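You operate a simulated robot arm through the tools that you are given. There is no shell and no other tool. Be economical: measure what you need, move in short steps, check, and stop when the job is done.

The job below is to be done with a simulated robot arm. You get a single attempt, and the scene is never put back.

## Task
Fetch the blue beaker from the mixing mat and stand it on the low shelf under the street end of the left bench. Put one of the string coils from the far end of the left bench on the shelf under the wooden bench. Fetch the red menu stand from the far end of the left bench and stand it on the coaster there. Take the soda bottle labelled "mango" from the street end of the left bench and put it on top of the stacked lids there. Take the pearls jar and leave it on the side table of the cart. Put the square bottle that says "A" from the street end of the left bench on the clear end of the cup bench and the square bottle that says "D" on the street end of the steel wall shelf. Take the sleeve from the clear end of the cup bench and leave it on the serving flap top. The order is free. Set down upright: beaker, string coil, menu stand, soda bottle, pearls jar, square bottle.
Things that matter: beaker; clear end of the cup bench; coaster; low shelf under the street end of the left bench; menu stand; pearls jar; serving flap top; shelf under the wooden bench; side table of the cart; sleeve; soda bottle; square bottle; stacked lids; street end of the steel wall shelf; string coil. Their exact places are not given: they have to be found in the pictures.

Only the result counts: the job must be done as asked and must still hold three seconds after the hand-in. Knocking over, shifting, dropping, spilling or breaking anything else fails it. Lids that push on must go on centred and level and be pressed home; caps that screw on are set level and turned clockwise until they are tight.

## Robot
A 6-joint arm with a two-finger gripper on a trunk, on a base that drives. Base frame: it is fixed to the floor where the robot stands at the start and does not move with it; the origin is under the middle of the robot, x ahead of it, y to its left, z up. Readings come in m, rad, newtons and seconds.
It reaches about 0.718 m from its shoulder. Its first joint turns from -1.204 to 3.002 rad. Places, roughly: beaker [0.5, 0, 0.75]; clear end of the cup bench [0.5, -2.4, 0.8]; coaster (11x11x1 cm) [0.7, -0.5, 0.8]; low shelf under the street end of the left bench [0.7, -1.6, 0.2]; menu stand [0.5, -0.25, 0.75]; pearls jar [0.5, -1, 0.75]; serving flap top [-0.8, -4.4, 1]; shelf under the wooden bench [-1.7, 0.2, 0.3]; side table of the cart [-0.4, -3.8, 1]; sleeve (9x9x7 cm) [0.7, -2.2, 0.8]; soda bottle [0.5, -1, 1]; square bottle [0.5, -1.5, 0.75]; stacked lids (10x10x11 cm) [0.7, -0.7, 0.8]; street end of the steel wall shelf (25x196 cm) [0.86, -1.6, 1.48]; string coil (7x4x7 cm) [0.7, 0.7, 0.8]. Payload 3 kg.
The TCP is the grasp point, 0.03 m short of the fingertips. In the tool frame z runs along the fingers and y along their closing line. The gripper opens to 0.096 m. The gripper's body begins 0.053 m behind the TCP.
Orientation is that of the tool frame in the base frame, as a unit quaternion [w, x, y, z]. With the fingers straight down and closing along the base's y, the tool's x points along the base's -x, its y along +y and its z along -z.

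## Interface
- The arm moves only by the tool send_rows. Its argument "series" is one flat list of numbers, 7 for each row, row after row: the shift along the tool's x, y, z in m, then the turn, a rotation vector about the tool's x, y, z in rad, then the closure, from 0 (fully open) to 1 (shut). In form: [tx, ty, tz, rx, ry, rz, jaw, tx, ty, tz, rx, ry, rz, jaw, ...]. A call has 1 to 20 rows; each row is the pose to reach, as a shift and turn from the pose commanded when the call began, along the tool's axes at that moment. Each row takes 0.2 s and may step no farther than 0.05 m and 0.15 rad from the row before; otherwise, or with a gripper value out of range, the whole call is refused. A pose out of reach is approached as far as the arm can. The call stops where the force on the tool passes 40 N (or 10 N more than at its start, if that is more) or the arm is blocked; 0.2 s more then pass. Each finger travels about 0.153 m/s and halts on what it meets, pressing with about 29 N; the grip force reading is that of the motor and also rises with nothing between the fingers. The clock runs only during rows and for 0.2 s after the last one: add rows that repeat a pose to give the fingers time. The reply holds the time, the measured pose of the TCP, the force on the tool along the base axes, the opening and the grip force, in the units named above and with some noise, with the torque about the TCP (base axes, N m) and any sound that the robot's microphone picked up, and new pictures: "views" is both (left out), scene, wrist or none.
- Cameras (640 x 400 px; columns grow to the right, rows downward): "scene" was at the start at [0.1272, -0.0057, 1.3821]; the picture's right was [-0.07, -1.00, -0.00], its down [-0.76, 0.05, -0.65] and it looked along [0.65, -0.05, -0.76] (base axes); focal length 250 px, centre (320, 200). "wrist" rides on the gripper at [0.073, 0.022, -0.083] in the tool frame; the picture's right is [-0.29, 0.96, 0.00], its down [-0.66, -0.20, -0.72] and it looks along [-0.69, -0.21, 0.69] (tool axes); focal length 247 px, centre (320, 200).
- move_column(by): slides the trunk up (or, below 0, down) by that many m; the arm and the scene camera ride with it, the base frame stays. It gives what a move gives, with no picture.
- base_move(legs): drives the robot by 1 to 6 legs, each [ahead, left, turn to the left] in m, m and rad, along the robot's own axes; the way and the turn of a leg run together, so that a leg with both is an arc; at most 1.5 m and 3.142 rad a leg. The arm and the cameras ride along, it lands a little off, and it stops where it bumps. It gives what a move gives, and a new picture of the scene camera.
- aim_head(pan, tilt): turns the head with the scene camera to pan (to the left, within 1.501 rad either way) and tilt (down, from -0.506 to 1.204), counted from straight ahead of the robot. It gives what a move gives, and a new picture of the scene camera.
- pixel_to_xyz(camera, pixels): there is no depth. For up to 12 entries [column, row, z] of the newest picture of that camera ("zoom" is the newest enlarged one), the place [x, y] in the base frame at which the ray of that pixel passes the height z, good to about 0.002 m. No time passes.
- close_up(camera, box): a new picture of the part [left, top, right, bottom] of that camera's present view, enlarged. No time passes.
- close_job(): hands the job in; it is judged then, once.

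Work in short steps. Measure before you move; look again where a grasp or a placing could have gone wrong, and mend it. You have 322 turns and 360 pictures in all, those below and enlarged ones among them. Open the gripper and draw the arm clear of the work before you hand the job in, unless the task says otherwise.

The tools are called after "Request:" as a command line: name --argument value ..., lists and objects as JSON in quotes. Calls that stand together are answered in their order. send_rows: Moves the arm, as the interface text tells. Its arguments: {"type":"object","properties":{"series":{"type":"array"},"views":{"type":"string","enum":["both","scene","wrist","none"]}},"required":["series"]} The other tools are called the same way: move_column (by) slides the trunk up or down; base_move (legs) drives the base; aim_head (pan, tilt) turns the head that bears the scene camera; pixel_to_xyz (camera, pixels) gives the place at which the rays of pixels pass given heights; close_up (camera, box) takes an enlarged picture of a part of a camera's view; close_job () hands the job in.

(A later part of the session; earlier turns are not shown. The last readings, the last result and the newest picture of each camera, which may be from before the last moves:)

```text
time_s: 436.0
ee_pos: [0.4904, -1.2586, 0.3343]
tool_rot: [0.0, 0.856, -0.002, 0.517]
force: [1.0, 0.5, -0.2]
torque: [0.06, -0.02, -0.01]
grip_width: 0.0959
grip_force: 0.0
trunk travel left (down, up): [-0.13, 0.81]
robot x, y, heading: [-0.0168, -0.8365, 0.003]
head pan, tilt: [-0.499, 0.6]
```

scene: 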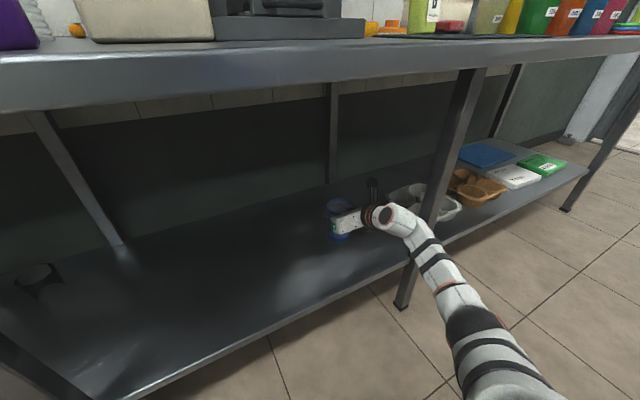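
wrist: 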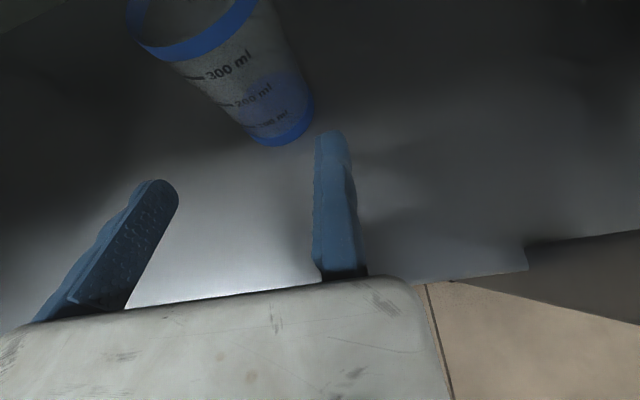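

The beaker stands on the low shelf. I back out, raise the trunk, and drive to the far end for a string coil.

Request:
base_move --legs '[[-0.25, 0, 0]]'

Request:
move_column --by 0.4

Request:
move_column --by 0.4

Request:
base_move --legs '[[0.08, 1.45, 0]]'

Request:
aim_head --pan -0.2 --tilt 0.8

```text
time_s: 437.8
ee_pos: [0.2392, -1.2594, 0.3321]
tool_rot: [0.001, 0.856, -0.003, 0.517]
force: [0.2, 0.6, -0.5]
torque: [0.02, 0.02, 0.02]
grip_width: 0.096
grip_force: 0.0
trunk travel left (down, up): [-0.13, 0.81]
robot x, y, heading: [-0.2651, -0.8345, 0.003]
head pan, tilt: [-0.499, 0.6]
```

scene: 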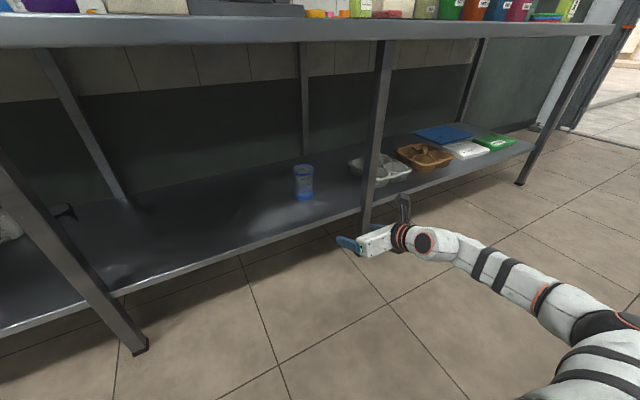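

```text
time_s: 441.6
ee_pos: [0.2396, -1.2586, 0.7323]
tool_rot: [0.002, 0.856, -0.003, 0.517]
force: [0.1, 0.1, -0.2]
torque: [-0.01, 0.0, 0.02]
grip_width: 0.096
grip_force: 0.1
trunk travel left (down, up): [-0.53, 0.41]
robot x, y, heading: [-0.2686, -0.8393, 0.002]
head pan, tilt: [-0.499, 0.6]
```

```text
time_s: 445.4
ee_pos: [0.2391, -1.2592, 1.1336]
tool_rot: [0.0, 0.856, -0.002, 0.518]
force: [-0.1, 0.6, -0.2]
torque: [0.02, -0.01, -0.05]
grip_width: 0.096
grip_force: 0.0
trunk travel left (down, up): [-0.93, 0.01]
robot x, y, heading: [-0.2666, -0.8401, -0.001]
head pan, tilt: [-0.499, 0.6]
```

```text
time_s: 452.7
ee_pos: [0.3117, 0.2072, 1.134]
tool_rot: [-0.004, 0.856, 0.004, 0.517]
force: [-0.5, -0.2, 0.3]
torque: [-0.02, 0.02, 0.03]
grip_width: 0.0962
grip_force: 0.0
trunk travel left (down, up): [-0.93, 0.01]
robot x, y, heading: [-0.2009, 0.6185, 0.022]
head pan, tilt: [-0.499, 0.6]
```

scene: 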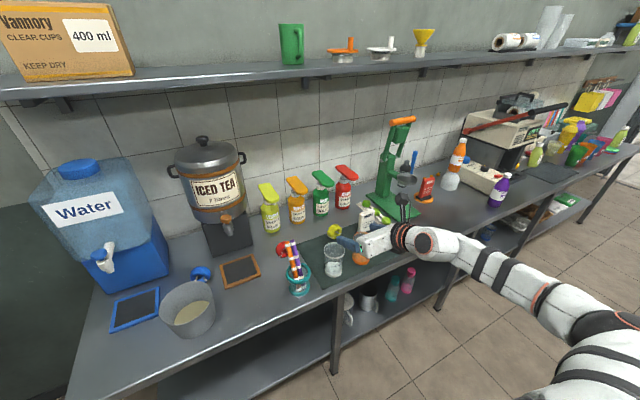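

```text
time_s: 453.5
ee_pos: [0.3115, 0.2071, 1.1337]
tool_rot: [-0.003, 0.856, 0.005, 0.518]
force: [0.4, 0.5, 0.1]
torque: [-0.01, 0.0, -0.01]
grip_width: 0.0959
grip_force: 0.0
trunk travel left (down, up): [-0.93, 0.01]
robot x, y, heading: [-0.2046, 0.6176, 0.015]
head pan, tilt: [-0.201, 0.799]
```

scene: 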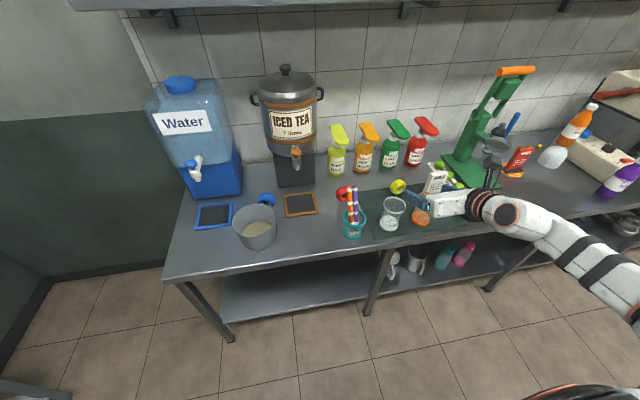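

I zoom on the coils (blue (266,198), red (343,192)).

Request:
close_up --camera "scene" --box '[220, 150, 400, 260]'

Request:
close_up --camera "scene" --box '[250, 180, 310, 220]'

```text
3.56 times, centred on (310, 205) of scene
```

zoom: 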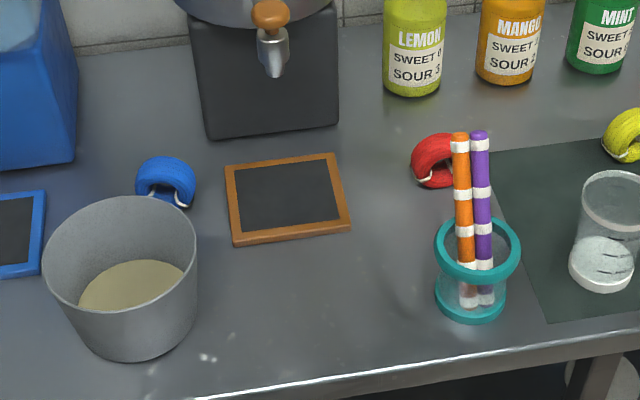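

```text
10.00 times, centred on (280, 200) of scene
```

zoom: 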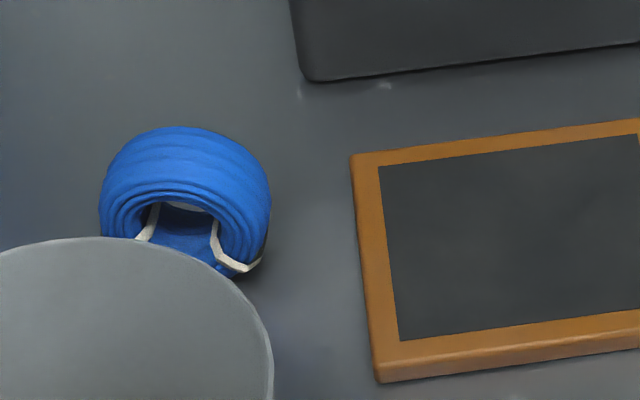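

I get positions: blue coil, bucket rim, red coil, straws.

Request:
pixel_to_xyz --camera "zoom" --pixels '[[185, 130, 0.86], [100, 210, 0.825], [270, 215, 0.825], [235, 278, 0.79], [272, 350, 0.92], [270, 330, 0.9], [100, 237, 0.92], [240, 290, 0.92]]'

Request:
pixel_to_xyz --camera "scene" --pixels '[[341, 187, 0.86], [335.5, 198, 0.82], [343, 202, 0.79], [232, 227, 0.92], [275.5, 222, 0.92], [254, 205, 0.92], [257, 251, 0.8], [351, 187, 1.0], [343, 220, 0.86], [366, 220, 0.86]]'

```text
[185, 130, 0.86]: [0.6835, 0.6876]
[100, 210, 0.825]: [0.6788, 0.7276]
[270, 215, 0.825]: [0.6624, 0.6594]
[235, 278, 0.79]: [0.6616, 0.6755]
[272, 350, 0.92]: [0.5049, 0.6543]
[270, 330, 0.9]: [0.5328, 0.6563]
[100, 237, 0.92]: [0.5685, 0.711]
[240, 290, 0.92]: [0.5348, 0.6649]
```

```text
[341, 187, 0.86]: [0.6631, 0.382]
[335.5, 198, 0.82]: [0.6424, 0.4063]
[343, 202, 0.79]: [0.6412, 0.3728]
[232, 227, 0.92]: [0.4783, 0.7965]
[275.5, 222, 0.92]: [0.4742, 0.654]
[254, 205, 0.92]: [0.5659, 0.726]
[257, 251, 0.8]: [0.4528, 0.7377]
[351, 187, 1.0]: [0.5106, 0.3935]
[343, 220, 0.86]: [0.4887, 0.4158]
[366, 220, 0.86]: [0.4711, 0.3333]
```

The blue coil (centre ≈(0.68,0.693)) can be reached over the bucket with a steep hand. I pitch the fingers to 60° down here in free space.

Request:
send_rows --series '[0, 0, 0, 0, -0.14, 0, 0, 0, 0, 0, 0, -0.28, 0, 0, 0, 0, 0, 0, -0.42, 0, 0, 0, 0, 0, 0, -0.564, 0, 0]' --views "none"

Request:
base_move --legs '[[0, 0.42, -0.015]]'

Request:
close_up --camera "wrist" --box '[0, 0, 640, 400]'

```text
time_s: 454.5
ee_pos: [0.3131, 0.2079, 1.1327]
tool_rot: [-0.002, 0.966, 0.005, 0.257]
force: [-0.3, 0.6, -0.1]
torque: [-0.02, 0.02, -0.02]
grip_width: 0.096
grip_force: 0.1
trunk travel left (down, up): [-0.93, 0.01]
robot x, y, heading: [-0.2024, 0.6223, 0.017]
head pan, tilt: [-0.201, 0.799]
```

```text
time_s: 457.1
ee_pos: [0.3029, 0.6208, 1.1326]
tool_rot: [-0.002, 0.966, 0.0, 0.258]
force: [0.0, 0.6, 0.0]
torque: [0.01, -0.03, -0.02]
grip_width: 0.0959
grip_force: 0.0
trunk travel left (down, up): [-0.93, 0.01]
robot x, y, heading: [-0.2076, 1.0448, 0.012]
head pan, tilt: [-0.201, 0.799]
```

scene: 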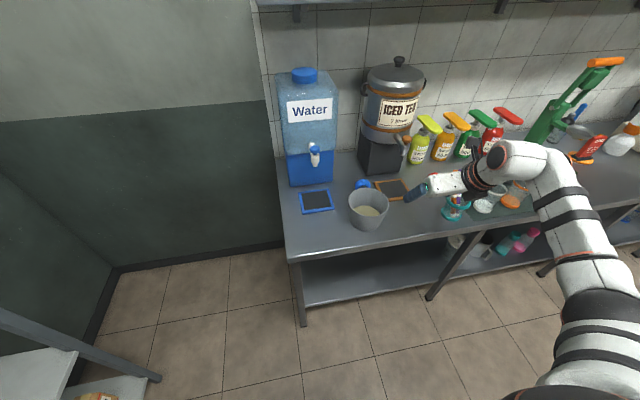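

```text
1.00 times, centred on (320, 200) of wrist (not enlarged: the box is as wide or as high as the picture)
```

zoom: 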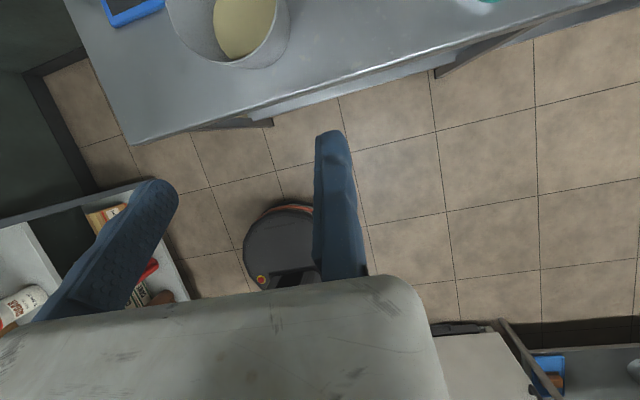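

I drive in over the bucket (hand well above it) toward the blue coil.

Request:
base_move --legs '[[0.33, 0.037, -0.01]]'

Request:
aim_head --pan -0.6 --tilt 0.8

Request:
close_up --camera "wrist" --box '[0, 0, 640, 400]'

```text
time_s: 459.3
ee_pos: [0.6267, 0.6521, 1.1334]
tool_rot: [0.001, 0.966, -0.007, 0.259]
force: [-0.4, -0.7, -0.5]
torque: [-0.01, 0.01, -0.01]
grip_width: 0.096
grip_force: 0.0
trunk travel left (down, up): [-0.93, 0.01]
robot x, y, heading: [0.1222, 1.0784, -0.004]
head pan, tilt: [-0.201, 0.799]
```

scene: 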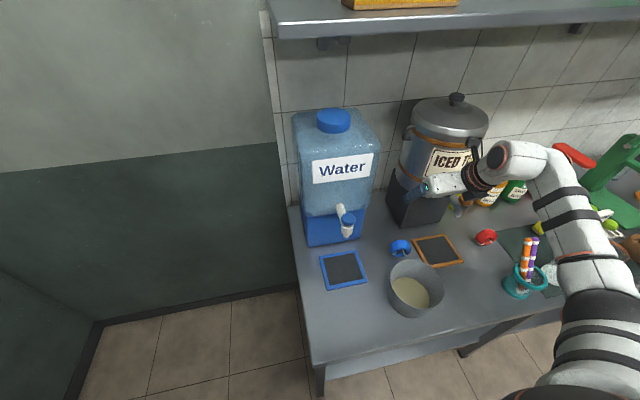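

```text
time_s: 460.2
ee_pos: [0.6284, 0.6521, 1.1335]
tool_rot: [0.001, 0.966, -0.006, 0.258]
force: [-0.2, -1.0, -0.4]
torque: [0.01, -0.04, -0.01]
grip_width: 0.0959
grip_force: 0.1
trunk travel left (down, up): [-0.93, 0.01]
robot x, y, heading: [0.1218, 1.0778, -0.01]
head pan, tilt: [-0.6, 0.799]
```

scene: 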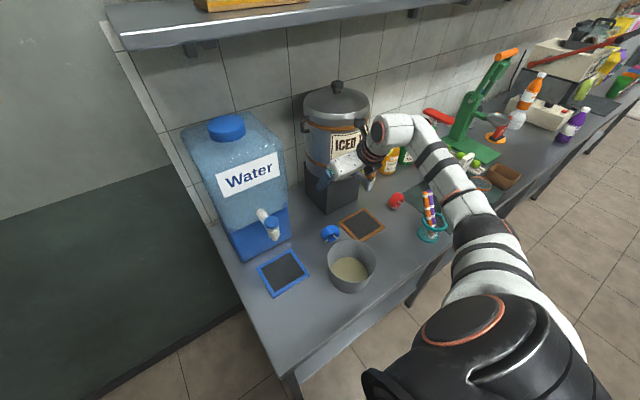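

```text
1.00 times, centred on (320, 200) of wrist (not enlarged: the box is as wide or as high as the picture)
```

zoom: 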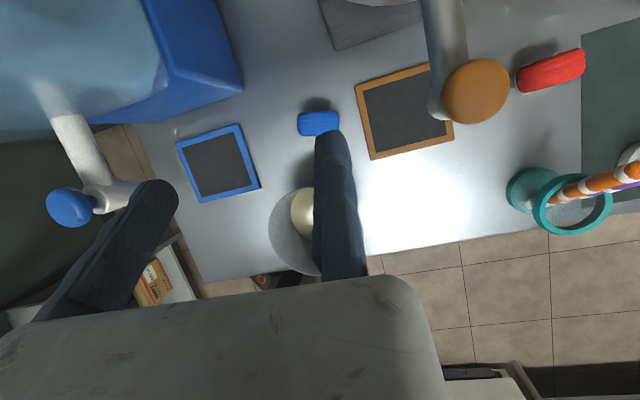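

Two taps jut out near the hand. I locate them before lowering.

Request:
pixel_to_xyz --camera "zoom" --pixels '[[475, 90, 0.9], [475, 90, 0.95], [475, 90, 1.0], [475, 90, 1.05], [68, 207, 0.95], [68, 207, 1.0], [68, 207, 1.05], [299, 125, 0.825], [338, 122, 0.825], [318, 113, 0.86], [318, 135, 0.83], [270, 230, 0.92]]'

Request:
close_up --camera "scene" --box '[230, 90, 440, 300]'

```text
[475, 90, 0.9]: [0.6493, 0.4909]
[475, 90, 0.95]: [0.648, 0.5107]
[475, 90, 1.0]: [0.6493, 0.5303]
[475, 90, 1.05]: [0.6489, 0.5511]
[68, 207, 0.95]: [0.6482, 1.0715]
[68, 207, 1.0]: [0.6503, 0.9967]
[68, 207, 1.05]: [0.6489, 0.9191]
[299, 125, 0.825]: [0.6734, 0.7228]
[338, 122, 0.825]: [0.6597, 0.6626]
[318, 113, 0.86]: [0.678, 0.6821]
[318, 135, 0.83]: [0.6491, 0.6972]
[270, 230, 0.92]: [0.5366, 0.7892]
```

```text
1.90 times, centred on (335, 195) of scene
```

zoom: 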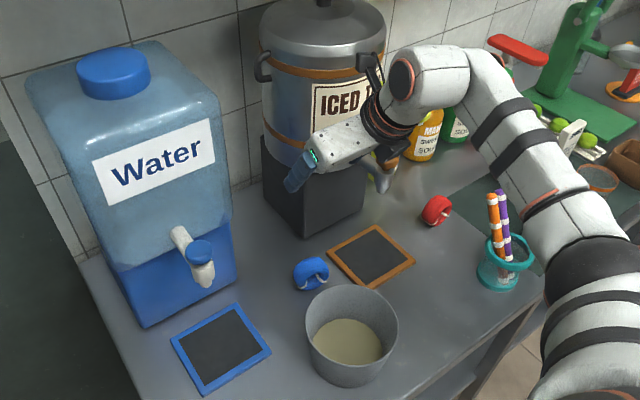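

The coil is confirmed at ≈(0.672,0.6925). To keep the elbow high above the bucket I lower with the arm, not the trunk; first half-way, then look.

Request:
send_rows --series '[-0.011, -0.001, 0.037, 0, 0, 0, 0, -0.022, -0.002, 0.074, 0, 0, 0, 0, -0.033, -0.0025, 0.11, 0, 0, 0, 0, -0.0445, -0.0025, 0.147, 0, 0, 0, 0]' --views "both"

```text
time_s: 461.2
ee_pos: [0.6641, 0.6543, 0.9795]
tool_rot: [0.002, 0.966, -0.007, 0.258]
force: [0.1, 0.7, 0.3]
torque: [0.03, -0.01, 0.02]
grip_width: 0.096
grip_force: 0.0
trunk travel left (down, up): [-0.93, 0.01]
robot x, y, heading: [0.1241, 1.0763, -0.007]
head pan, tilt: [-0.6, 0.799]
```

scene: 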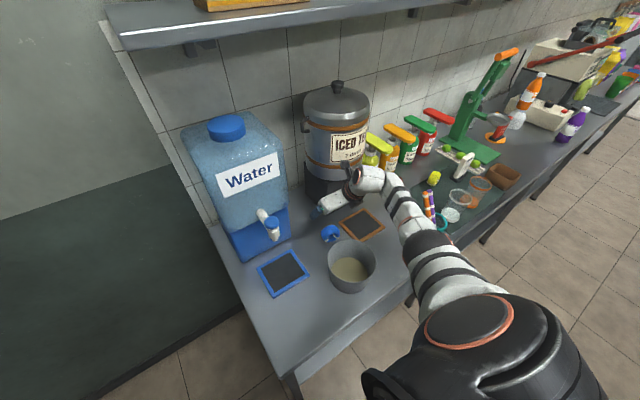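
wrist: 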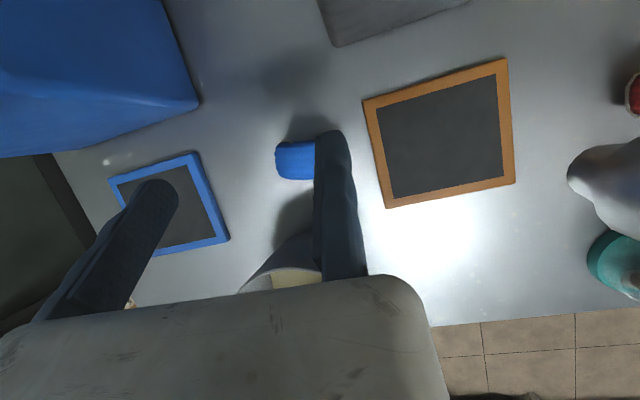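

I zoom to check the forearm/elbow against the straws and bucket.

Request:
close_up --camera "scene" --box '[300, 140, 500, 310]'

```text
2.35 times, centred on (400, 225) of scene
```

zoom: 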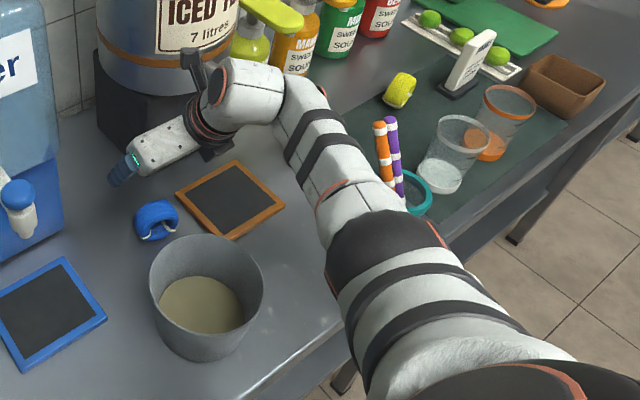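

The elbow would come too near the bucket. I raise and retract the hand, shift the base right so the arm comes in straighter, and approach again.

Request:
send_rows --series '[0.015, 0.0, -0.045, 0, 0, 0, 0, 0.03, 0.0, -0.09, 0, 0, 0, 0, 0.04, 0.0, -0.135, 0, 0, 0, 0, 0.01, 0.0, -0.17, 0, 0, 0, 0, -0.03, 0.0, -0.19, 0, 0, 0, 0]' --views "none"

Request:
base_move --legs '[[-0.1, 0, 0.007], [0, -0.21, 0]]'

Request:
send_rows --series '[0, -0.045, 0, 0, 0, 0, 0, 0, -0.09, 0, 0, 0, 0, 0, 0, -0.135, 0, 0, 0, 0, 0, 0, -0.175, 0, 0, 0, 0, 0, 0, -0.205, 0, 0, 0, 0, 0]' --views "scene"

```text
time_s: 462.4
ee_pos: [0.5763, 0.6556, 1.1364]
tool_rot: [0.001, 0.966, -0.007, 0.259]
force: [0.0, 0.4, 0.3]
torque: [0.0, -0.03, -0.01]
grip_width: 0.0959
grip_force: 0.0
out of reach, approached as far as the arm can: row 5
trunk travel left (down, up): [-0.93, 0.01]
robot x, y, heading: [0.1235, 1.08, -0.008]
head pan, tilt: [-0.6, 0.799]
```

```text
time_s: 464.7
ee_pos: [0.4801, 0.453, 1.1353]
tool_rot: [0.0, 0.966, -0.002, 0.259]
force: [-0.1, 0.2, 0.7]
torque: [-0.01, -0.03, -0.01]
grip_width: 0.0961
grip_force: 0.1
trunk travel left (down, up): [-0.93, 0.01]
robot x, y, heading: [0.0258, 0.8729, -0.001]
head pan, tilt: [-0.6, 0.799]
```

scene: 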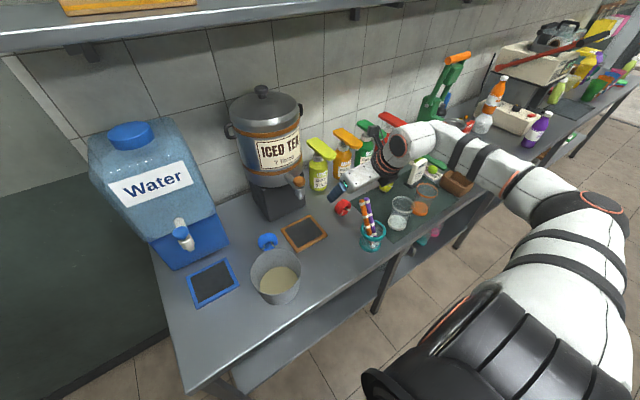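

```text
time_s: 465.9
ee_pos: [0.4784, 0.656, 1.1364]
tool_rot: [0.001, 0.966, -0.003, 0.258]
force: [0.4, -0.3, -0.5]
torque: [0.02, 0.02, 0.0]
grip_width: 0.096
grip_force: 0.0
trunk travel left (down, up): [-0.93, 0.01]
robot x, y, heading: [0.025, 0.872, 0.001]
head pan, tilt: [-0.6, 0.799]
```

scene: 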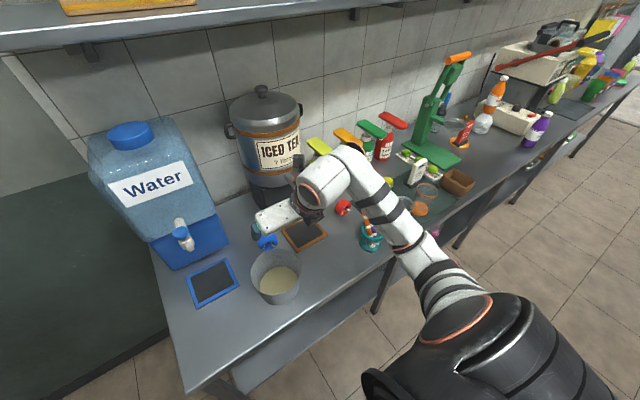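

No flags here. I measure the bucket's true height using both cameras.

Request:
close_up --camera "scene" --box '[220, 210, 340, 320]'

Request:
pixel_to_xyz --camera "zoom" --pixels '[[320, 200, 0.9]]'

Request:
close_up --camera "wrist" --box '[0, 0, 640, 400]'

```text
3.64 times, centred on (280, 265) of scene
```

zoom: 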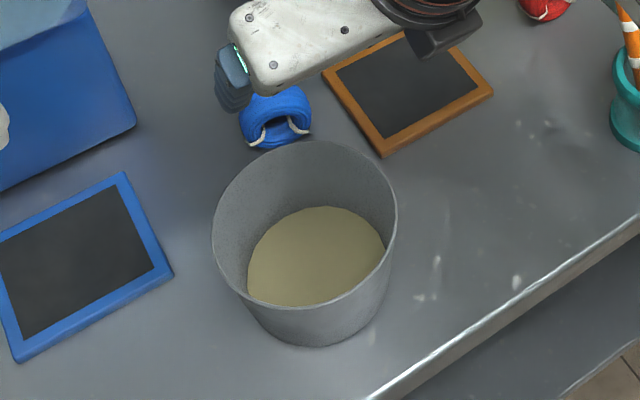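

```text
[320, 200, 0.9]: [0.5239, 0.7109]
```

```text
1.00 times, centred on (320, 200) of wrist (not enlarged: the box is as wide or as high as the picture)
```

zoom: 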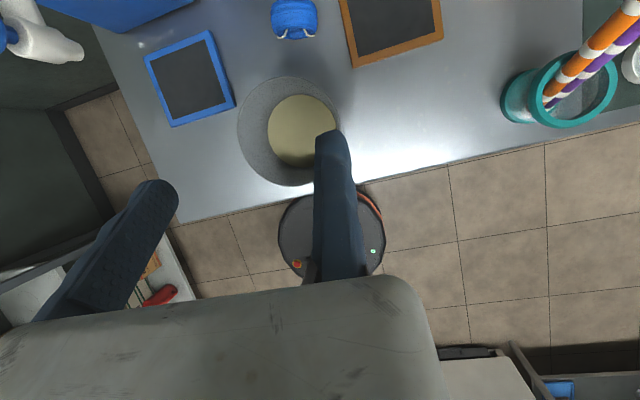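

Request:
pixel_to_xyz --camera "scene" --pixels '[[277.2, 248.7, 0.88], [277.2, 248.7, 0.9], [277.2, 248.7, 0.92], [301, 267.7, 0.88], [301, 267.7, 0.9], [301, 267.7, 0.92], [250.2, 277.3, 0.9], [278.5, 305, 0.79]]'

Request:
pixel_to_xyz --camera "zoom" --pixels '[[288, 76, 0.88], [288, 76, 0.9], [288, 76, 0.92], [238, 130, 0.88], [238, 130, 0.9], [238, 130, 0.92], [272, 20, 0.825], [317, 17, 0.825], [293, 38, 0.8]]'

```text
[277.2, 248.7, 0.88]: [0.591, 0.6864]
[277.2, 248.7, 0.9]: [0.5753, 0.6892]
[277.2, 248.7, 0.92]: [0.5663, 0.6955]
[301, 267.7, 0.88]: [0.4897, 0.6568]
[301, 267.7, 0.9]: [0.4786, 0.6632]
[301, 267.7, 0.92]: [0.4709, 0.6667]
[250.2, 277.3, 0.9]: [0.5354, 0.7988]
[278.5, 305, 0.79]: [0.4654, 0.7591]
```

```text
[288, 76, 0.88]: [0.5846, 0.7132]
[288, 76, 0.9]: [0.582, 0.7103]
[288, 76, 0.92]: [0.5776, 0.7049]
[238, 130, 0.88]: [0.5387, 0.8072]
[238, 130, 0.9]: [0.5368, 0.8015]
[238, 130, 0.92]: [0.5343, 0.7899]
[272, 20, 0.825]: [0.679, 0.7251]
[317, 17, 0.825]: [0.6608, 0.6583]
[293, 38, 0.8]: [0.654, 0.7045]
```

The bucket top is at ≈0.90, centred (0.515,0.73), r 0.07. I drive forward 0.1 m, extend, and lower the arm in stages.

Request:
base_move --legs '[[0.1, 0, 0]]'

Request:
send_rows --series '[0.035, 0, 0.02, 0, 0, 0, 0, 0.06, 0, 0.05, 0, 0, 0, 0, 0.05, 0, 0.095, 0, 0, 0, 0, 0.03, 0, 0.135, 0, 0, 0, 0, 0.01, 0, 0.175, 0, 0, 0, 0]' --views "scene"

Request:
close_up --camera "scene" --box '[220, 140, 480, 330]'

```text
time_s: 467.1
ee_pos: [0.5801, 0.6549, 1.1368]
tool_rot: [0.001, 0.966, -0.002, 0.259]
force: [0.4, -0.3, -0.3]
torque: [0.03, 0.04, 0.0]
grip_width: 0.0958
grip_force: 0.0
trunk travel left (down, up): [-0.93, 0.01]
robot x, y, heading: [0.127, 0.8728, 0.002]
head pan, tilt: [-0.6, 0.799]
```

scene: 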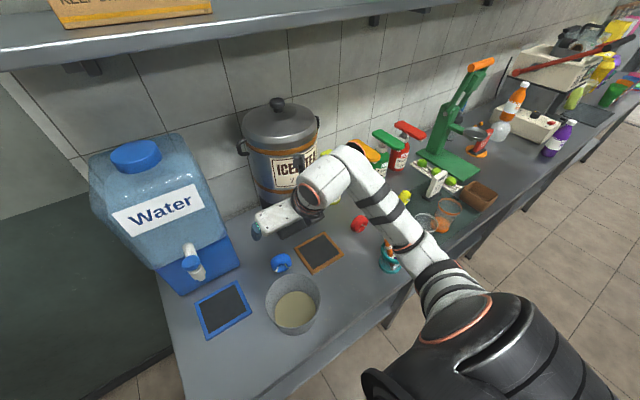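

```text
time_s: 468.3
ee_pos: [0.6773, 0.6529, 0.9875]
tool_rot: [0.001, 0.966, -0.003, 0.259]
force: [0.0, 0.5, 0.2]
torque: [-0.01, 0.01, 0.02]
grip_width: 0.0962
grip_force: 0.0
trunk travel left (down, up): [-0.93, 0.01]
robot x, y, heading: [0.1279, 0.8707, -0.001]
head pan, tilt: [-0.6, 0.799]
```

scene: 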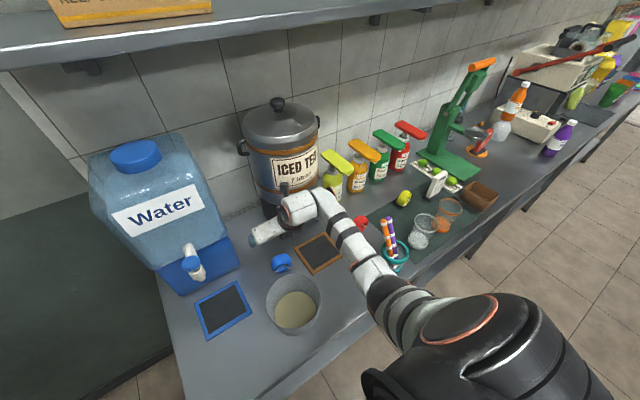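

```text
2.11 times, centred on (350, 235) of scene
```

zoom: 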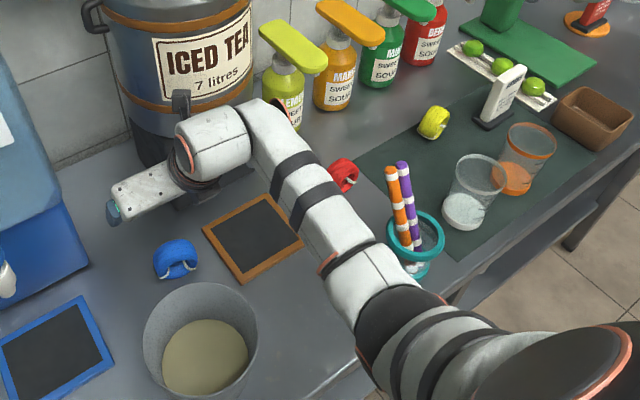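

The elbow would now hang too low. A better posture is with the hand 0.37 m to the right and the trunk lowered at the end. I raise, back off, shift the base left and the hand right.

Request:
send_rows --series '[0.025, 0, -0.043, 0, 0, 0, 0, 0.05, 0, -0.087, 0, 0, 0, 0, 0.075, 0, -0.13, 0, 0, 0, 0]' --views "none"

Request:
base_move --legs '[[-0.14, 0, 0], [0, 0.15, 0]]'

Request:
send_rows --series '[0, 0.045, 0, 0, 0, 0, 0, 0, 0.09, 0, 0, 0, 0, 0, 0, 0.135, 0, 0, 0, 0, 0, 0, 0.15, 0, 0, 0, 0, 0]' --views "none"

```text
refused: row 2 steps farther than a row can; nothing moved
```

```text
time_s: 470.6
ee_pos: [0.535, 0.8007, 0.988]
tool_rot: [0.001, 0.966, -0.003, 0.259]
force: [-0.1, 0.2, 0.1]
torque: [0.0, 0.01, 0.04]
grip_width: 0.0958
grip_force: 0.0
trunk travel left (down, up): [-0.93, 0.01]
robot x, y, heading: [-0.0112, 1.0179, 0.002]
head pan, tilt: [-0.6, 0.799]
```

scene: 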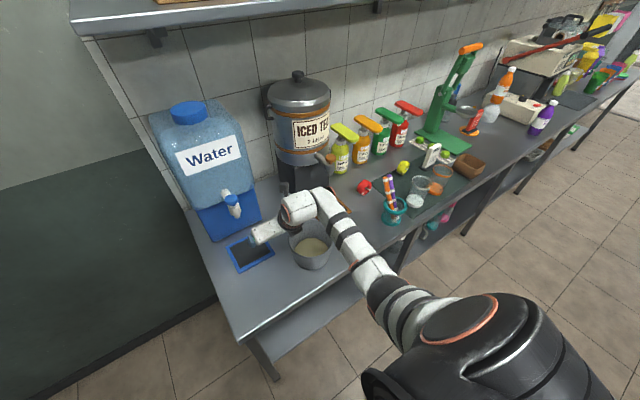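

```text
time_s: 471.6
ee_pos: [0.5341, 0.6512, 0.987]
tool_rot: [-0.001, 0.966, -0.002, 0.258]
force: [-0.2, 0.5, 0.0]
torque: [-0.02, 0.01, 0.0]
grip_width: 0.096
grip_force: 0.1
trunk travel left (down, up): [-0.93, 0.01]
robot x, y, heading: [-0.0163, 1.0227, -0.001]
head pan, tilt: [-0.6, 0.799]
```

The raise was refused (step too long), but nothing was touched. I raise now in smaller steps and check the bucket.

Request:
send_rows --series '[0.019, 0, -0.032, 0, 0, 0, 0, 0.037, 0, -0.065, 0, 0, 0, 0, 0.056, 0, -0.098, 0, 0, 0, 0, 0.075, 0, -0.13, 0, 0, 0, 0]' --views "scene"

Request:
base_move --legs '[[0.138, 0.003, 0]]'

Request:
close_up --camera "wrist" --box '[0, 0, 640, 400]'

```text
time_s: 472.6
ee_pos: [0.5347, 0.6521, 1.138]
tool_rot: [0.001, 0.966, -0.003, 0.258]
force: [-0.1, 0.2, -0.2]
torque: [-0.03, 0.04, -0.03]
grip_width: 0.0958
grip_force: 0.0
trunk travel left (down, up): [-0.93, 0.01]
robot x, y, heading: [-0.0156, 1.0174, 0.0]
head pan, tilt: [-0.6, 0.799]
```

scene: 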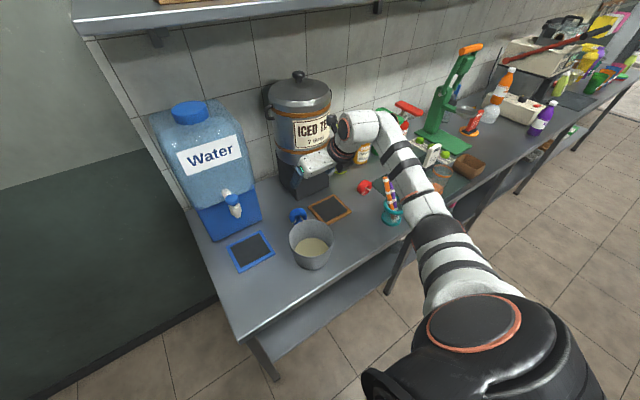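

```text
time_s: 473.9
ee_pos: [0.6722, 0.6544, 1.1385]
tool_rot: [0.001, 0.966, -0.004, 0.259]
force: [-0.8, 0.3, 0.3]
torque: [-0.04, -0.02, 0.01]
grip_width: 0.0959
grip_force: 0.1
trunk travel left (down, up): [-0.93, 0.01]
robot x, y, heading: [0.1274, 1.0226, 0.0]
head pan, tilt: [-0.6, 0.799]
```

scene: 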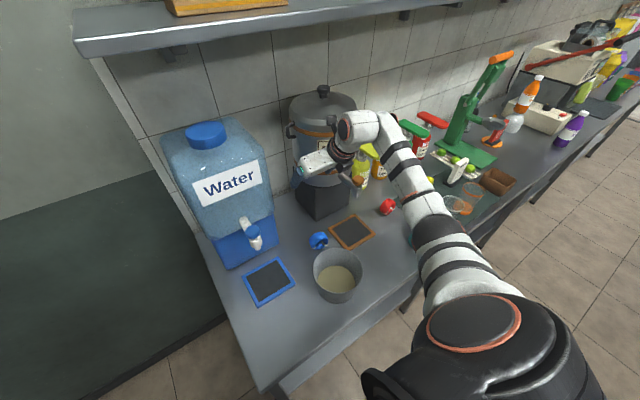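

```text
1.00 times, centred on (320, 200) of wrist (not enlarged: the box is as wide or as high as the picture)
```

zoom: 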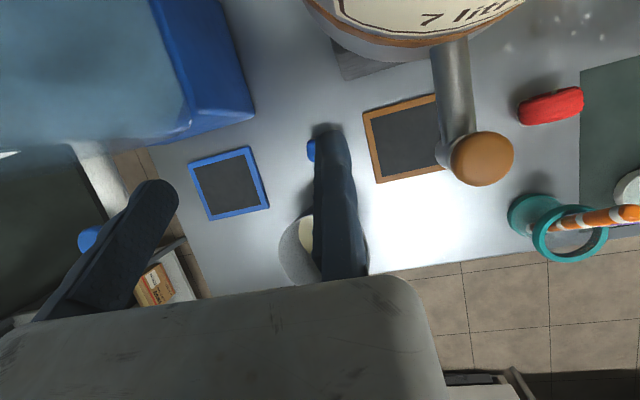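

The elbow tends to hang low with a high trunk; with a low trunk and raised arm it goes up instead. I back off and raise the arm 0.17 m relative to the trunk to get an elbow-up posture.

Request:
base_move --legs '[[-0.3, 0, 0]]'

Request:
send_rows --series '[0.012, 0, -0.041, 0, 0, 0, 0, 0.025, 0, -0.081, 0, 0, 0, 0, 0.037, 0, -0.122, 0, 0, 0, 0, 0.05, 0, -0.162, 0, 0, 0, 0]' --views "scene"

```text
time_s: 476.0
ee_pos: [0.3761, 0.657, 1.1359]
tool_rot: [0.0, 0.966, -0.001, 0.258]
force: [0.6, -0.3, -0.6]
torque: [0.0, 0.03, -0.02]
grip_width: 0.0957
grip_force: 0.1
trunk travel left (down, up): [-0.93, 0.01]
robot x, y, heading: [-0.1766, 1.0245, 0.005]
head pan, tilt: [-0.6, 0.799]
```

scene: 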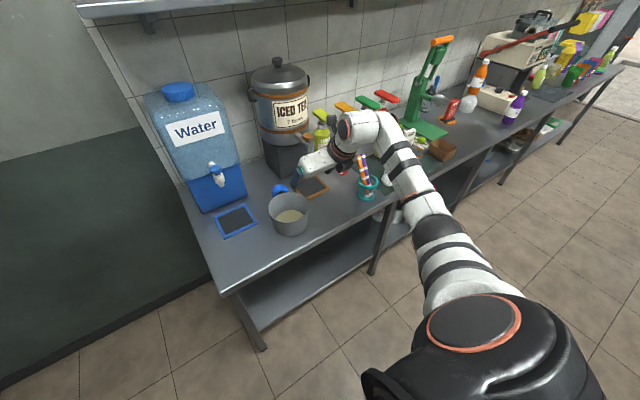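

```text
time_s: 477.0
ee_pos: [0.3379, 0.657, 1.3017]
tool_rot: [0.0, 0.966, -0.001, 0.259]
force: [0.0, 0.5, 1.0]
torque: [0.01, 0.0, 0.03]
grip_width: 0.0958
grip_force: 0.0
trunk travel left (down, up): [-0.93, 0.01]
robot x, y, heading: [-0.1754, 1.0209, 0.004]
head pan, tilt: [-0.6, 0.799]
```

scene: 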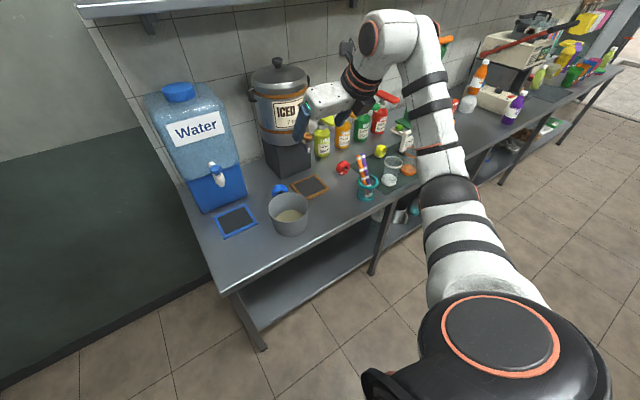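

I bring the hand nearer the shoulder line (0.27 right), which should lift the elbow further, and view the result.

Request:
send_rows --series '[0, -0.035, 0, 0, 0, 0, 0, 0, -0.07, 0, 0, 0, 0, 0, 0, -0.1, 0, 0, 0, 0, 0]' --views "none"

Request:
base_move --legs '[[0, -0.1, -0.004]]'

Request:
move_column --by -0.26

Request:
aim_head --pan -0.8 --tilt 0.5

```text
time_s: 477.8
ee_pos: [0.3446, 0.7473, 1.2867]
tool_rot: [-0.002, 0.966, 0.0, 0.26]
force: [0.6, 0.5, -0.1]
torque: [-0.01, -0.01, 0.0]
grip_width: 0.0957
grip_force: 0.0
out of reach, approached as far as the arm can: row 3
trunk travel left (down, up): [-0.93, 0.01]
robot x, y, heading: [-0.179, 1.0232, 0.007]
head pan, tilt: [-0.6, 0.799]
```

```text
time_s: 478.9
ee_pos: [0.3422, 0.6473, 1.288]
tool_rot: [0.001, 0.966, -0.003, 0.26]
force: [-0.2, -0.6, 0.6]
torque: [0.0, 0.02, 0.0]
grip_width: 0.0961
grip_force: 0.0
trunk travel left (down, up): [-0.93, 0.01]
robot x, y, heading: [-0.1723, 0.9239, 0.001]
head pan, tilt: [-0.6, 0.799]
```

scene: 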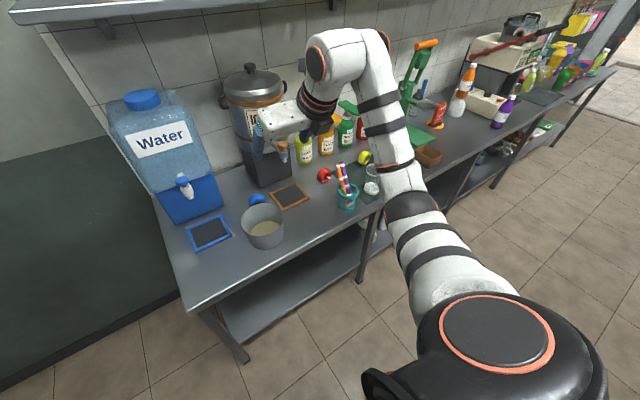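

```text
time_s: 481.6
ee_pos: [0.3423, 0.6446, 1.0266]
tool_rot: [0.0, 0.966, -0.003, 0.26]
force: [0.3, -0.7, 0.8]
torque: [0.02, -0.01, -0.02]
grip_width: 0.0961
grip_force: 0.1
trunk travel left (down, up): [-0.67, 0.27]
robot x, y, heading: [-0.1754, 0.9232, -0.002]
head pan, tilt: [-0.6, 0.799]
```

```text
time_s: 482.4
ee_pos: [0.3431, 0.6442, 1.0271]
tool_rot: [0.0, 0.966, -0.004, 0.26]
force: [0.2, 0.6, 0.3]
torque: [0.0, -0.01, 0.0]
grip_width: 0.096
grip_force: 0.0
trunk travel left (down, up): [-0.67, 0.27]
robot x, y, heading: [-0.1763, 0.9244, -0.001]
head pan, tilt: [-0.799, 0.499]
```

scene: 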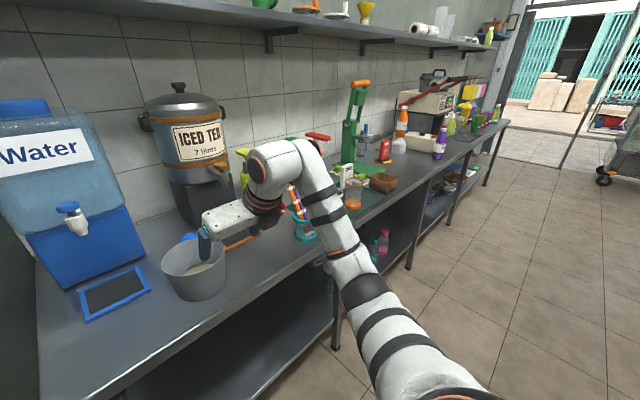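

Still elbow-low. A straighter arm (base farther back) keeps the elbow outside the bench edge. I back off, raise the trunk, and take a stretched posture.

Request:
base_move --legs '[[-0.12, 0, 0]]'

Request:
move_column --by 0.26

Request:
send_rows --series '[-0.002, 0.008, 0.043, 0, 0, 0, 0, -0.004, 0.016, 0.086, 0, 0, 0, 0, -0.005, 0.025, 0.128, 0, 0, 0, 0, -0.007, 0.033, 0.171, 0, 0, 0, 0, -0.009, 0.042, 0.214, 0, 0, 0, 0, -0.01, 0.05, 0.256, 0, 0, 0, 0]' --views "scene"

```text
time_s: 483.6
ee_pos: [0.222, 0.6453, 1.0269]
tool_rot: [-0.001, 0.965, -0.002, 0.26]
force: [0.0, 0.3, 0.2]
torque: [-0.05, -0.01, -0.02]
grip_width: 0.0958
grip_force: 0.0
trunk travel left (down, up): [-0.67, 0.27]
robot x, y, heading: [-0.3004, 0.9209, -0.004]
head pan, tilt: [-0.799, 0.499]
```

scene: 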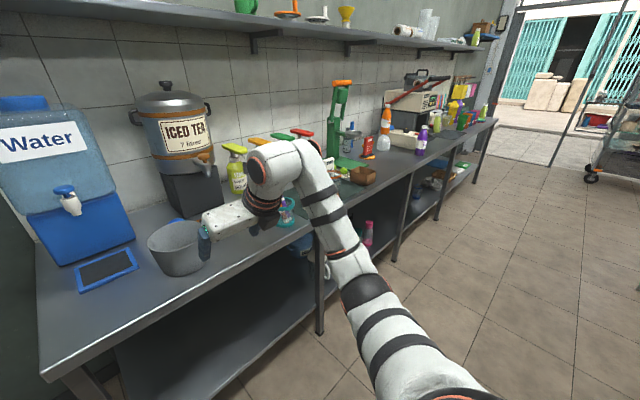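

```text
time_s: 486.3
ee_pos: [0.2228, 0.6447, 1.287]
tool_rot: [-0.001, 0.966, -0.002, 0.259]
force: [0.8, 0.2, 0.0]
torque: [-0.02, 0.0, -0.02]
grip_width: 0.096
grip_force: 0.1
trunk travel left (down, up): [-0.93, 0.01]
robot x, y, heading: [-0.2931, 0.9205, 0.003]
head pan, tilt: [-0.799, 0.499]
```

```text
time_s: 487.7
ee_pos: [0.3425, 0.5975, 1.0611]
tool_rot: [0.0, 0.965, -0.003, 0.261]
force: [0.4, 0.2, -0.4]
torque: [0.01, 0.02, 0.0]
grip_width: 0.0958
grip_force: 0.1
trunk travel left (down, up): [-0.93, 0.01]
robot x, y, heading: [-0.2942, 0.9276, 0.004]
head pan, tilt: [-0.799, 0.499]
```

scene: 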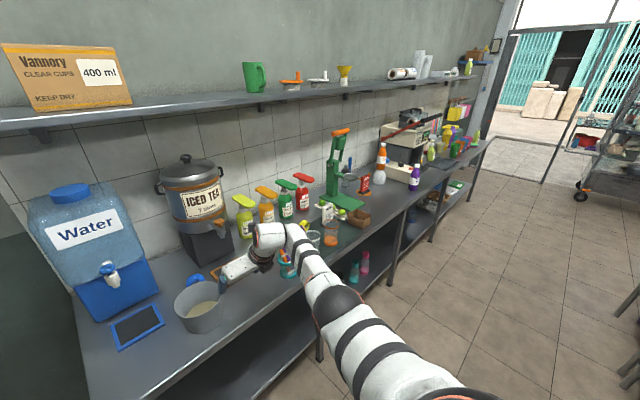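

Stretched posture reached with the elbow only ~6 cm below the wrist. I drive in 0.325 m and 0.055 m left, then lower with the arm.

Request:
base_move --legs '[[0.2, 0.055, -0.004], [0.125, 0, 0]]'

Request:
close_up --camera "scene" --box '[160, 160, 480, 360]'

Request:
close_up --camera "wrist" --box '[0, 0, 640, 400]'

```text
time_s: 490.2
ee_pos: [0.6663, 0.6524, 1.0617]
tool_rot: [-0.001, 0.965, -0.002, 0.261]
force: [0.2, -0.3, 0.6]
torque: [0.0, -0.02, 0.01]
grip_width: 0.0964
grip_force: 0.0
trunk travel left (down, up): [-0.93, 0.01]
robot x, y, heading: [0.034, 0.9797, 0.001]
head pan, tilt: [-0.799, 0.499]
```

scene: 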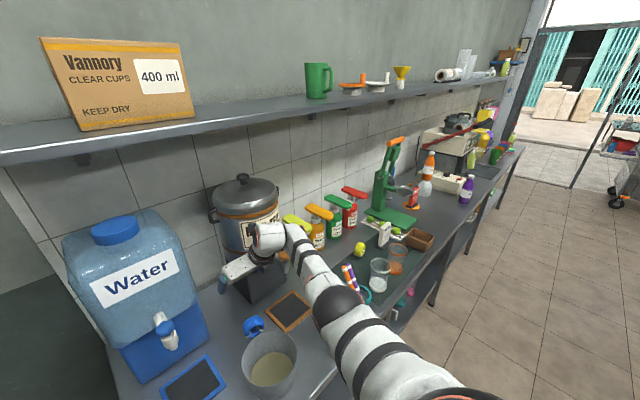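

```text
2.00 times, centred on (320, 260) of scene
```

zoom: 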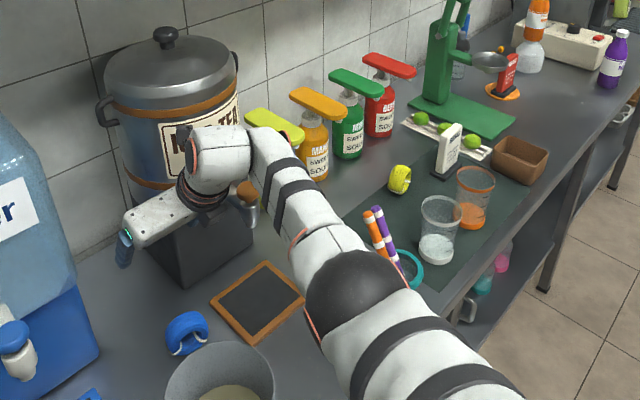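

```text
1.00 times, centred on (320, 200) of wrist (not enlarged: the box is as wide or as high as the picture)
```

zoom: 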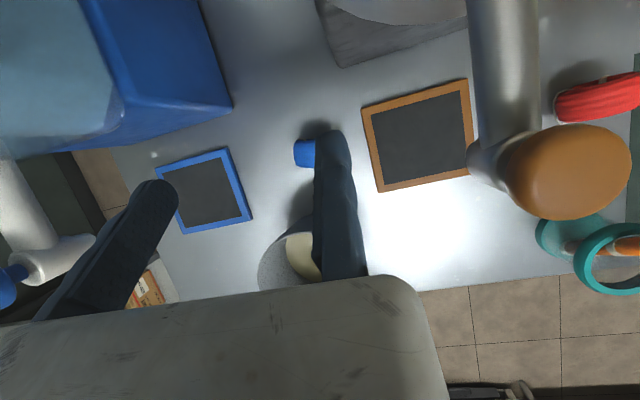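

The tea tap's knob is near the wrist joint; I triangulate it from this second view.

Request:
pixel_to_xyz --camera "zoom" --pixels '[[570, 170, 0.95], [570, 170, 0.98], [570, 170, 1.0], [570, 170, 1.03], [505, 170, 1.0], [570, 218, 1.0], [294, 148, 0.825], [315, 135, 0.86], [263, 265, 0.9], [485, 180, 0.95]]'

Request:
close_up --camera "scene" --box '[220, 200, 340, 300]'

```text
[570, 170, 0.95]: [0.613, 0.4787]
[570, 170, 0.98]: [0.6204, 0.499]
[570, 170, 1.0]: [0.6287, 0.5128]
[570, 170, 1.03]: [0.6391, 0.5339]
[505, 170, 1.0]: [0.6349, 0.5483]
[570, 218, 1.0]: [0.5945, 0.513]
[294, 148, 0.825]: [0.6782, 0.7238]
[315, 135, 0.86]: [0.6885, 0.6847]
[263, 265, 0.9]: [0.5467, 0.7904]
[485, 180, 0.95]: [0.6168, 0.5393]
```

```text
4.00 times, centred on (280, 250) of scene
```

zoom: 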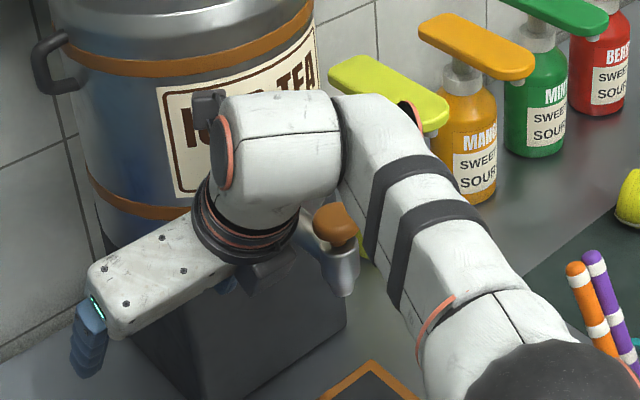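

The knob is at (0.65,0.555,1.06); keeping TCP x≈0.66 leaves ~2 cm. I lower in careful steps to z≈0.90.

Request:
send_rows --series '[-0.021, -0.001, 0.034, 0, 0, 0, 0, -0.0425, -0.002, 0.068, 0, 0, 0, 0, -0.064, -0.002, 0.102, 0, 0, 0, 0, -0.085, -0.002, 0.1357, 0, 0, 0, 0]' --views "wrist"

Request:
close_up --camera "scene" --box '[180, 200, 420, 380]'

```text
time_s: 491.2
ee_pos: [0.6298, 0.6725, 0.9219]
tool_rot: [-0.001, 0.965, -0.003, 0.261]
force: [0.5, -0.4, -0.8]
torque: [0.01, -0.05, 0.03]
grip_width: 0.0961
grip_force: 0.0
out of reach, approached as far as the arm can: row 2, 3, 4
trunk travel left (down, up): [-0.93, 0.01]
robot x, y, heading: [0.0327, 0.9742, -0.001]
head pan, tilt: [-0.799, 0.499]
```

wrist: 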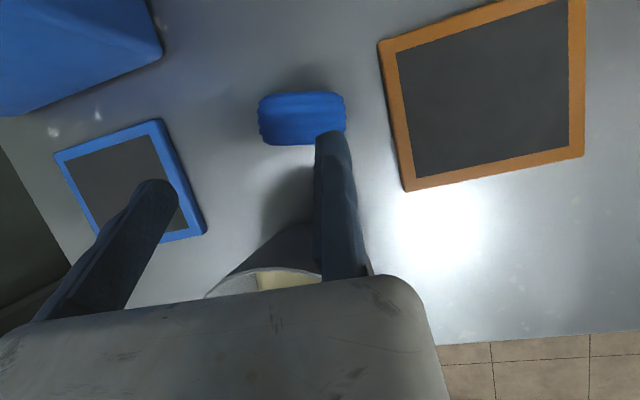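

```text
2.22 times, centred on (300, 290) of scene
```

zoom: 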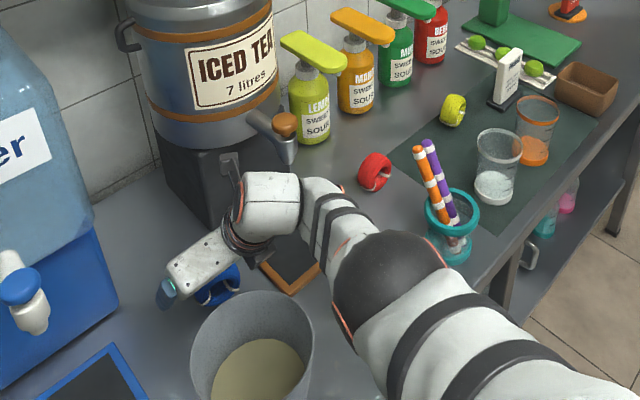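

Arm limit reached at z 0.92, but the tap is now clear and the elbow high. I nudge the base 3 cm ahead and 1.7 cm right, then finish lowering with the trunk.

Request:
base_move --legs '[[0.033, -0.017, 0]]'

Request:
close_up --camera "wrist" --box '[0, 0, 640, 400]'

Request:
pixel_to_xyz --camera "zoom" --pixels '[[260, 120, 0.825], [347, 115, 0.825], [300, 93, 0.86], [320, 100, 0.86], [300, 143, 0.82]]'

```text
time_s: 492.1
ee_pos: [0.6585, 0.6587, 0.9248]
tool_rot: [0.001, 0.965, -0.002, 0.262]
force: [0.2, 0.0, 0.3]
torque: [-0.01, -0.01, -0.04]
grip_width: 0.096
grip_force: 0.0
trunk travel left (down, up): [-0.93, 0.01]
robot x, y, heading: [0.0633, 0.9595, 0.001]
head pan, tilt: [-0.799, 0.499]
```

scene: 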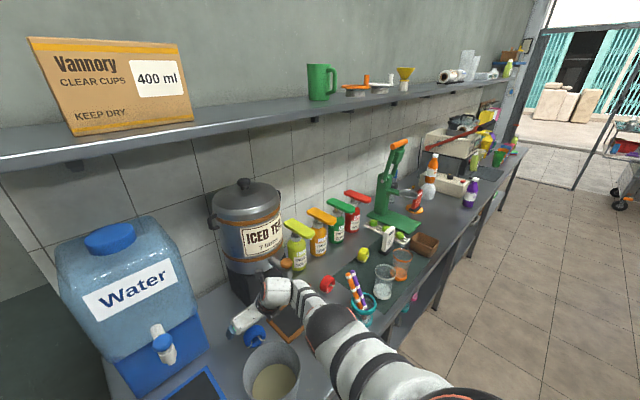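

```text
1.00 times, centred on (320, 200) of wrist (not enlarged: the box is as wide or as high as the picture)
```

zoom: 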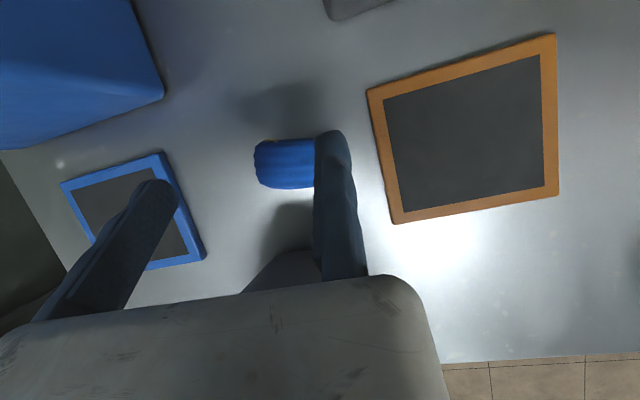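

```text
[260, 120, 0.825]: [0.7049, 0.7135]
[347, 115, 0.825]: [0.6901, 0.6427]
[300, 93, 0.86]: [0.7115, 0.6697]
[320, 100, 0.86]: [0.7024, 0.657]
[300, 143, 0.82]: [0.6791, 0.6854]
```

Request:
pixel_to_xyz --camera "zoom" --pixels '[[254, 163, 0.825], [285, 140, 0.86], [285, 187, 0.84], [300, 139, 0.86], [258, 142, 0.85]]'

```text
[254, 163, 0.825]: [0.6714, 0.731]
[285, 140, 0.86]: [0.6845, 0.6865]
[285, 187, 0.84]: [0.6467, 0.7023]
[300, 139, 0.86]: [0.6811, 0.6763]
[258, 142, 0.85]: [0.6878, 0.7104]
```

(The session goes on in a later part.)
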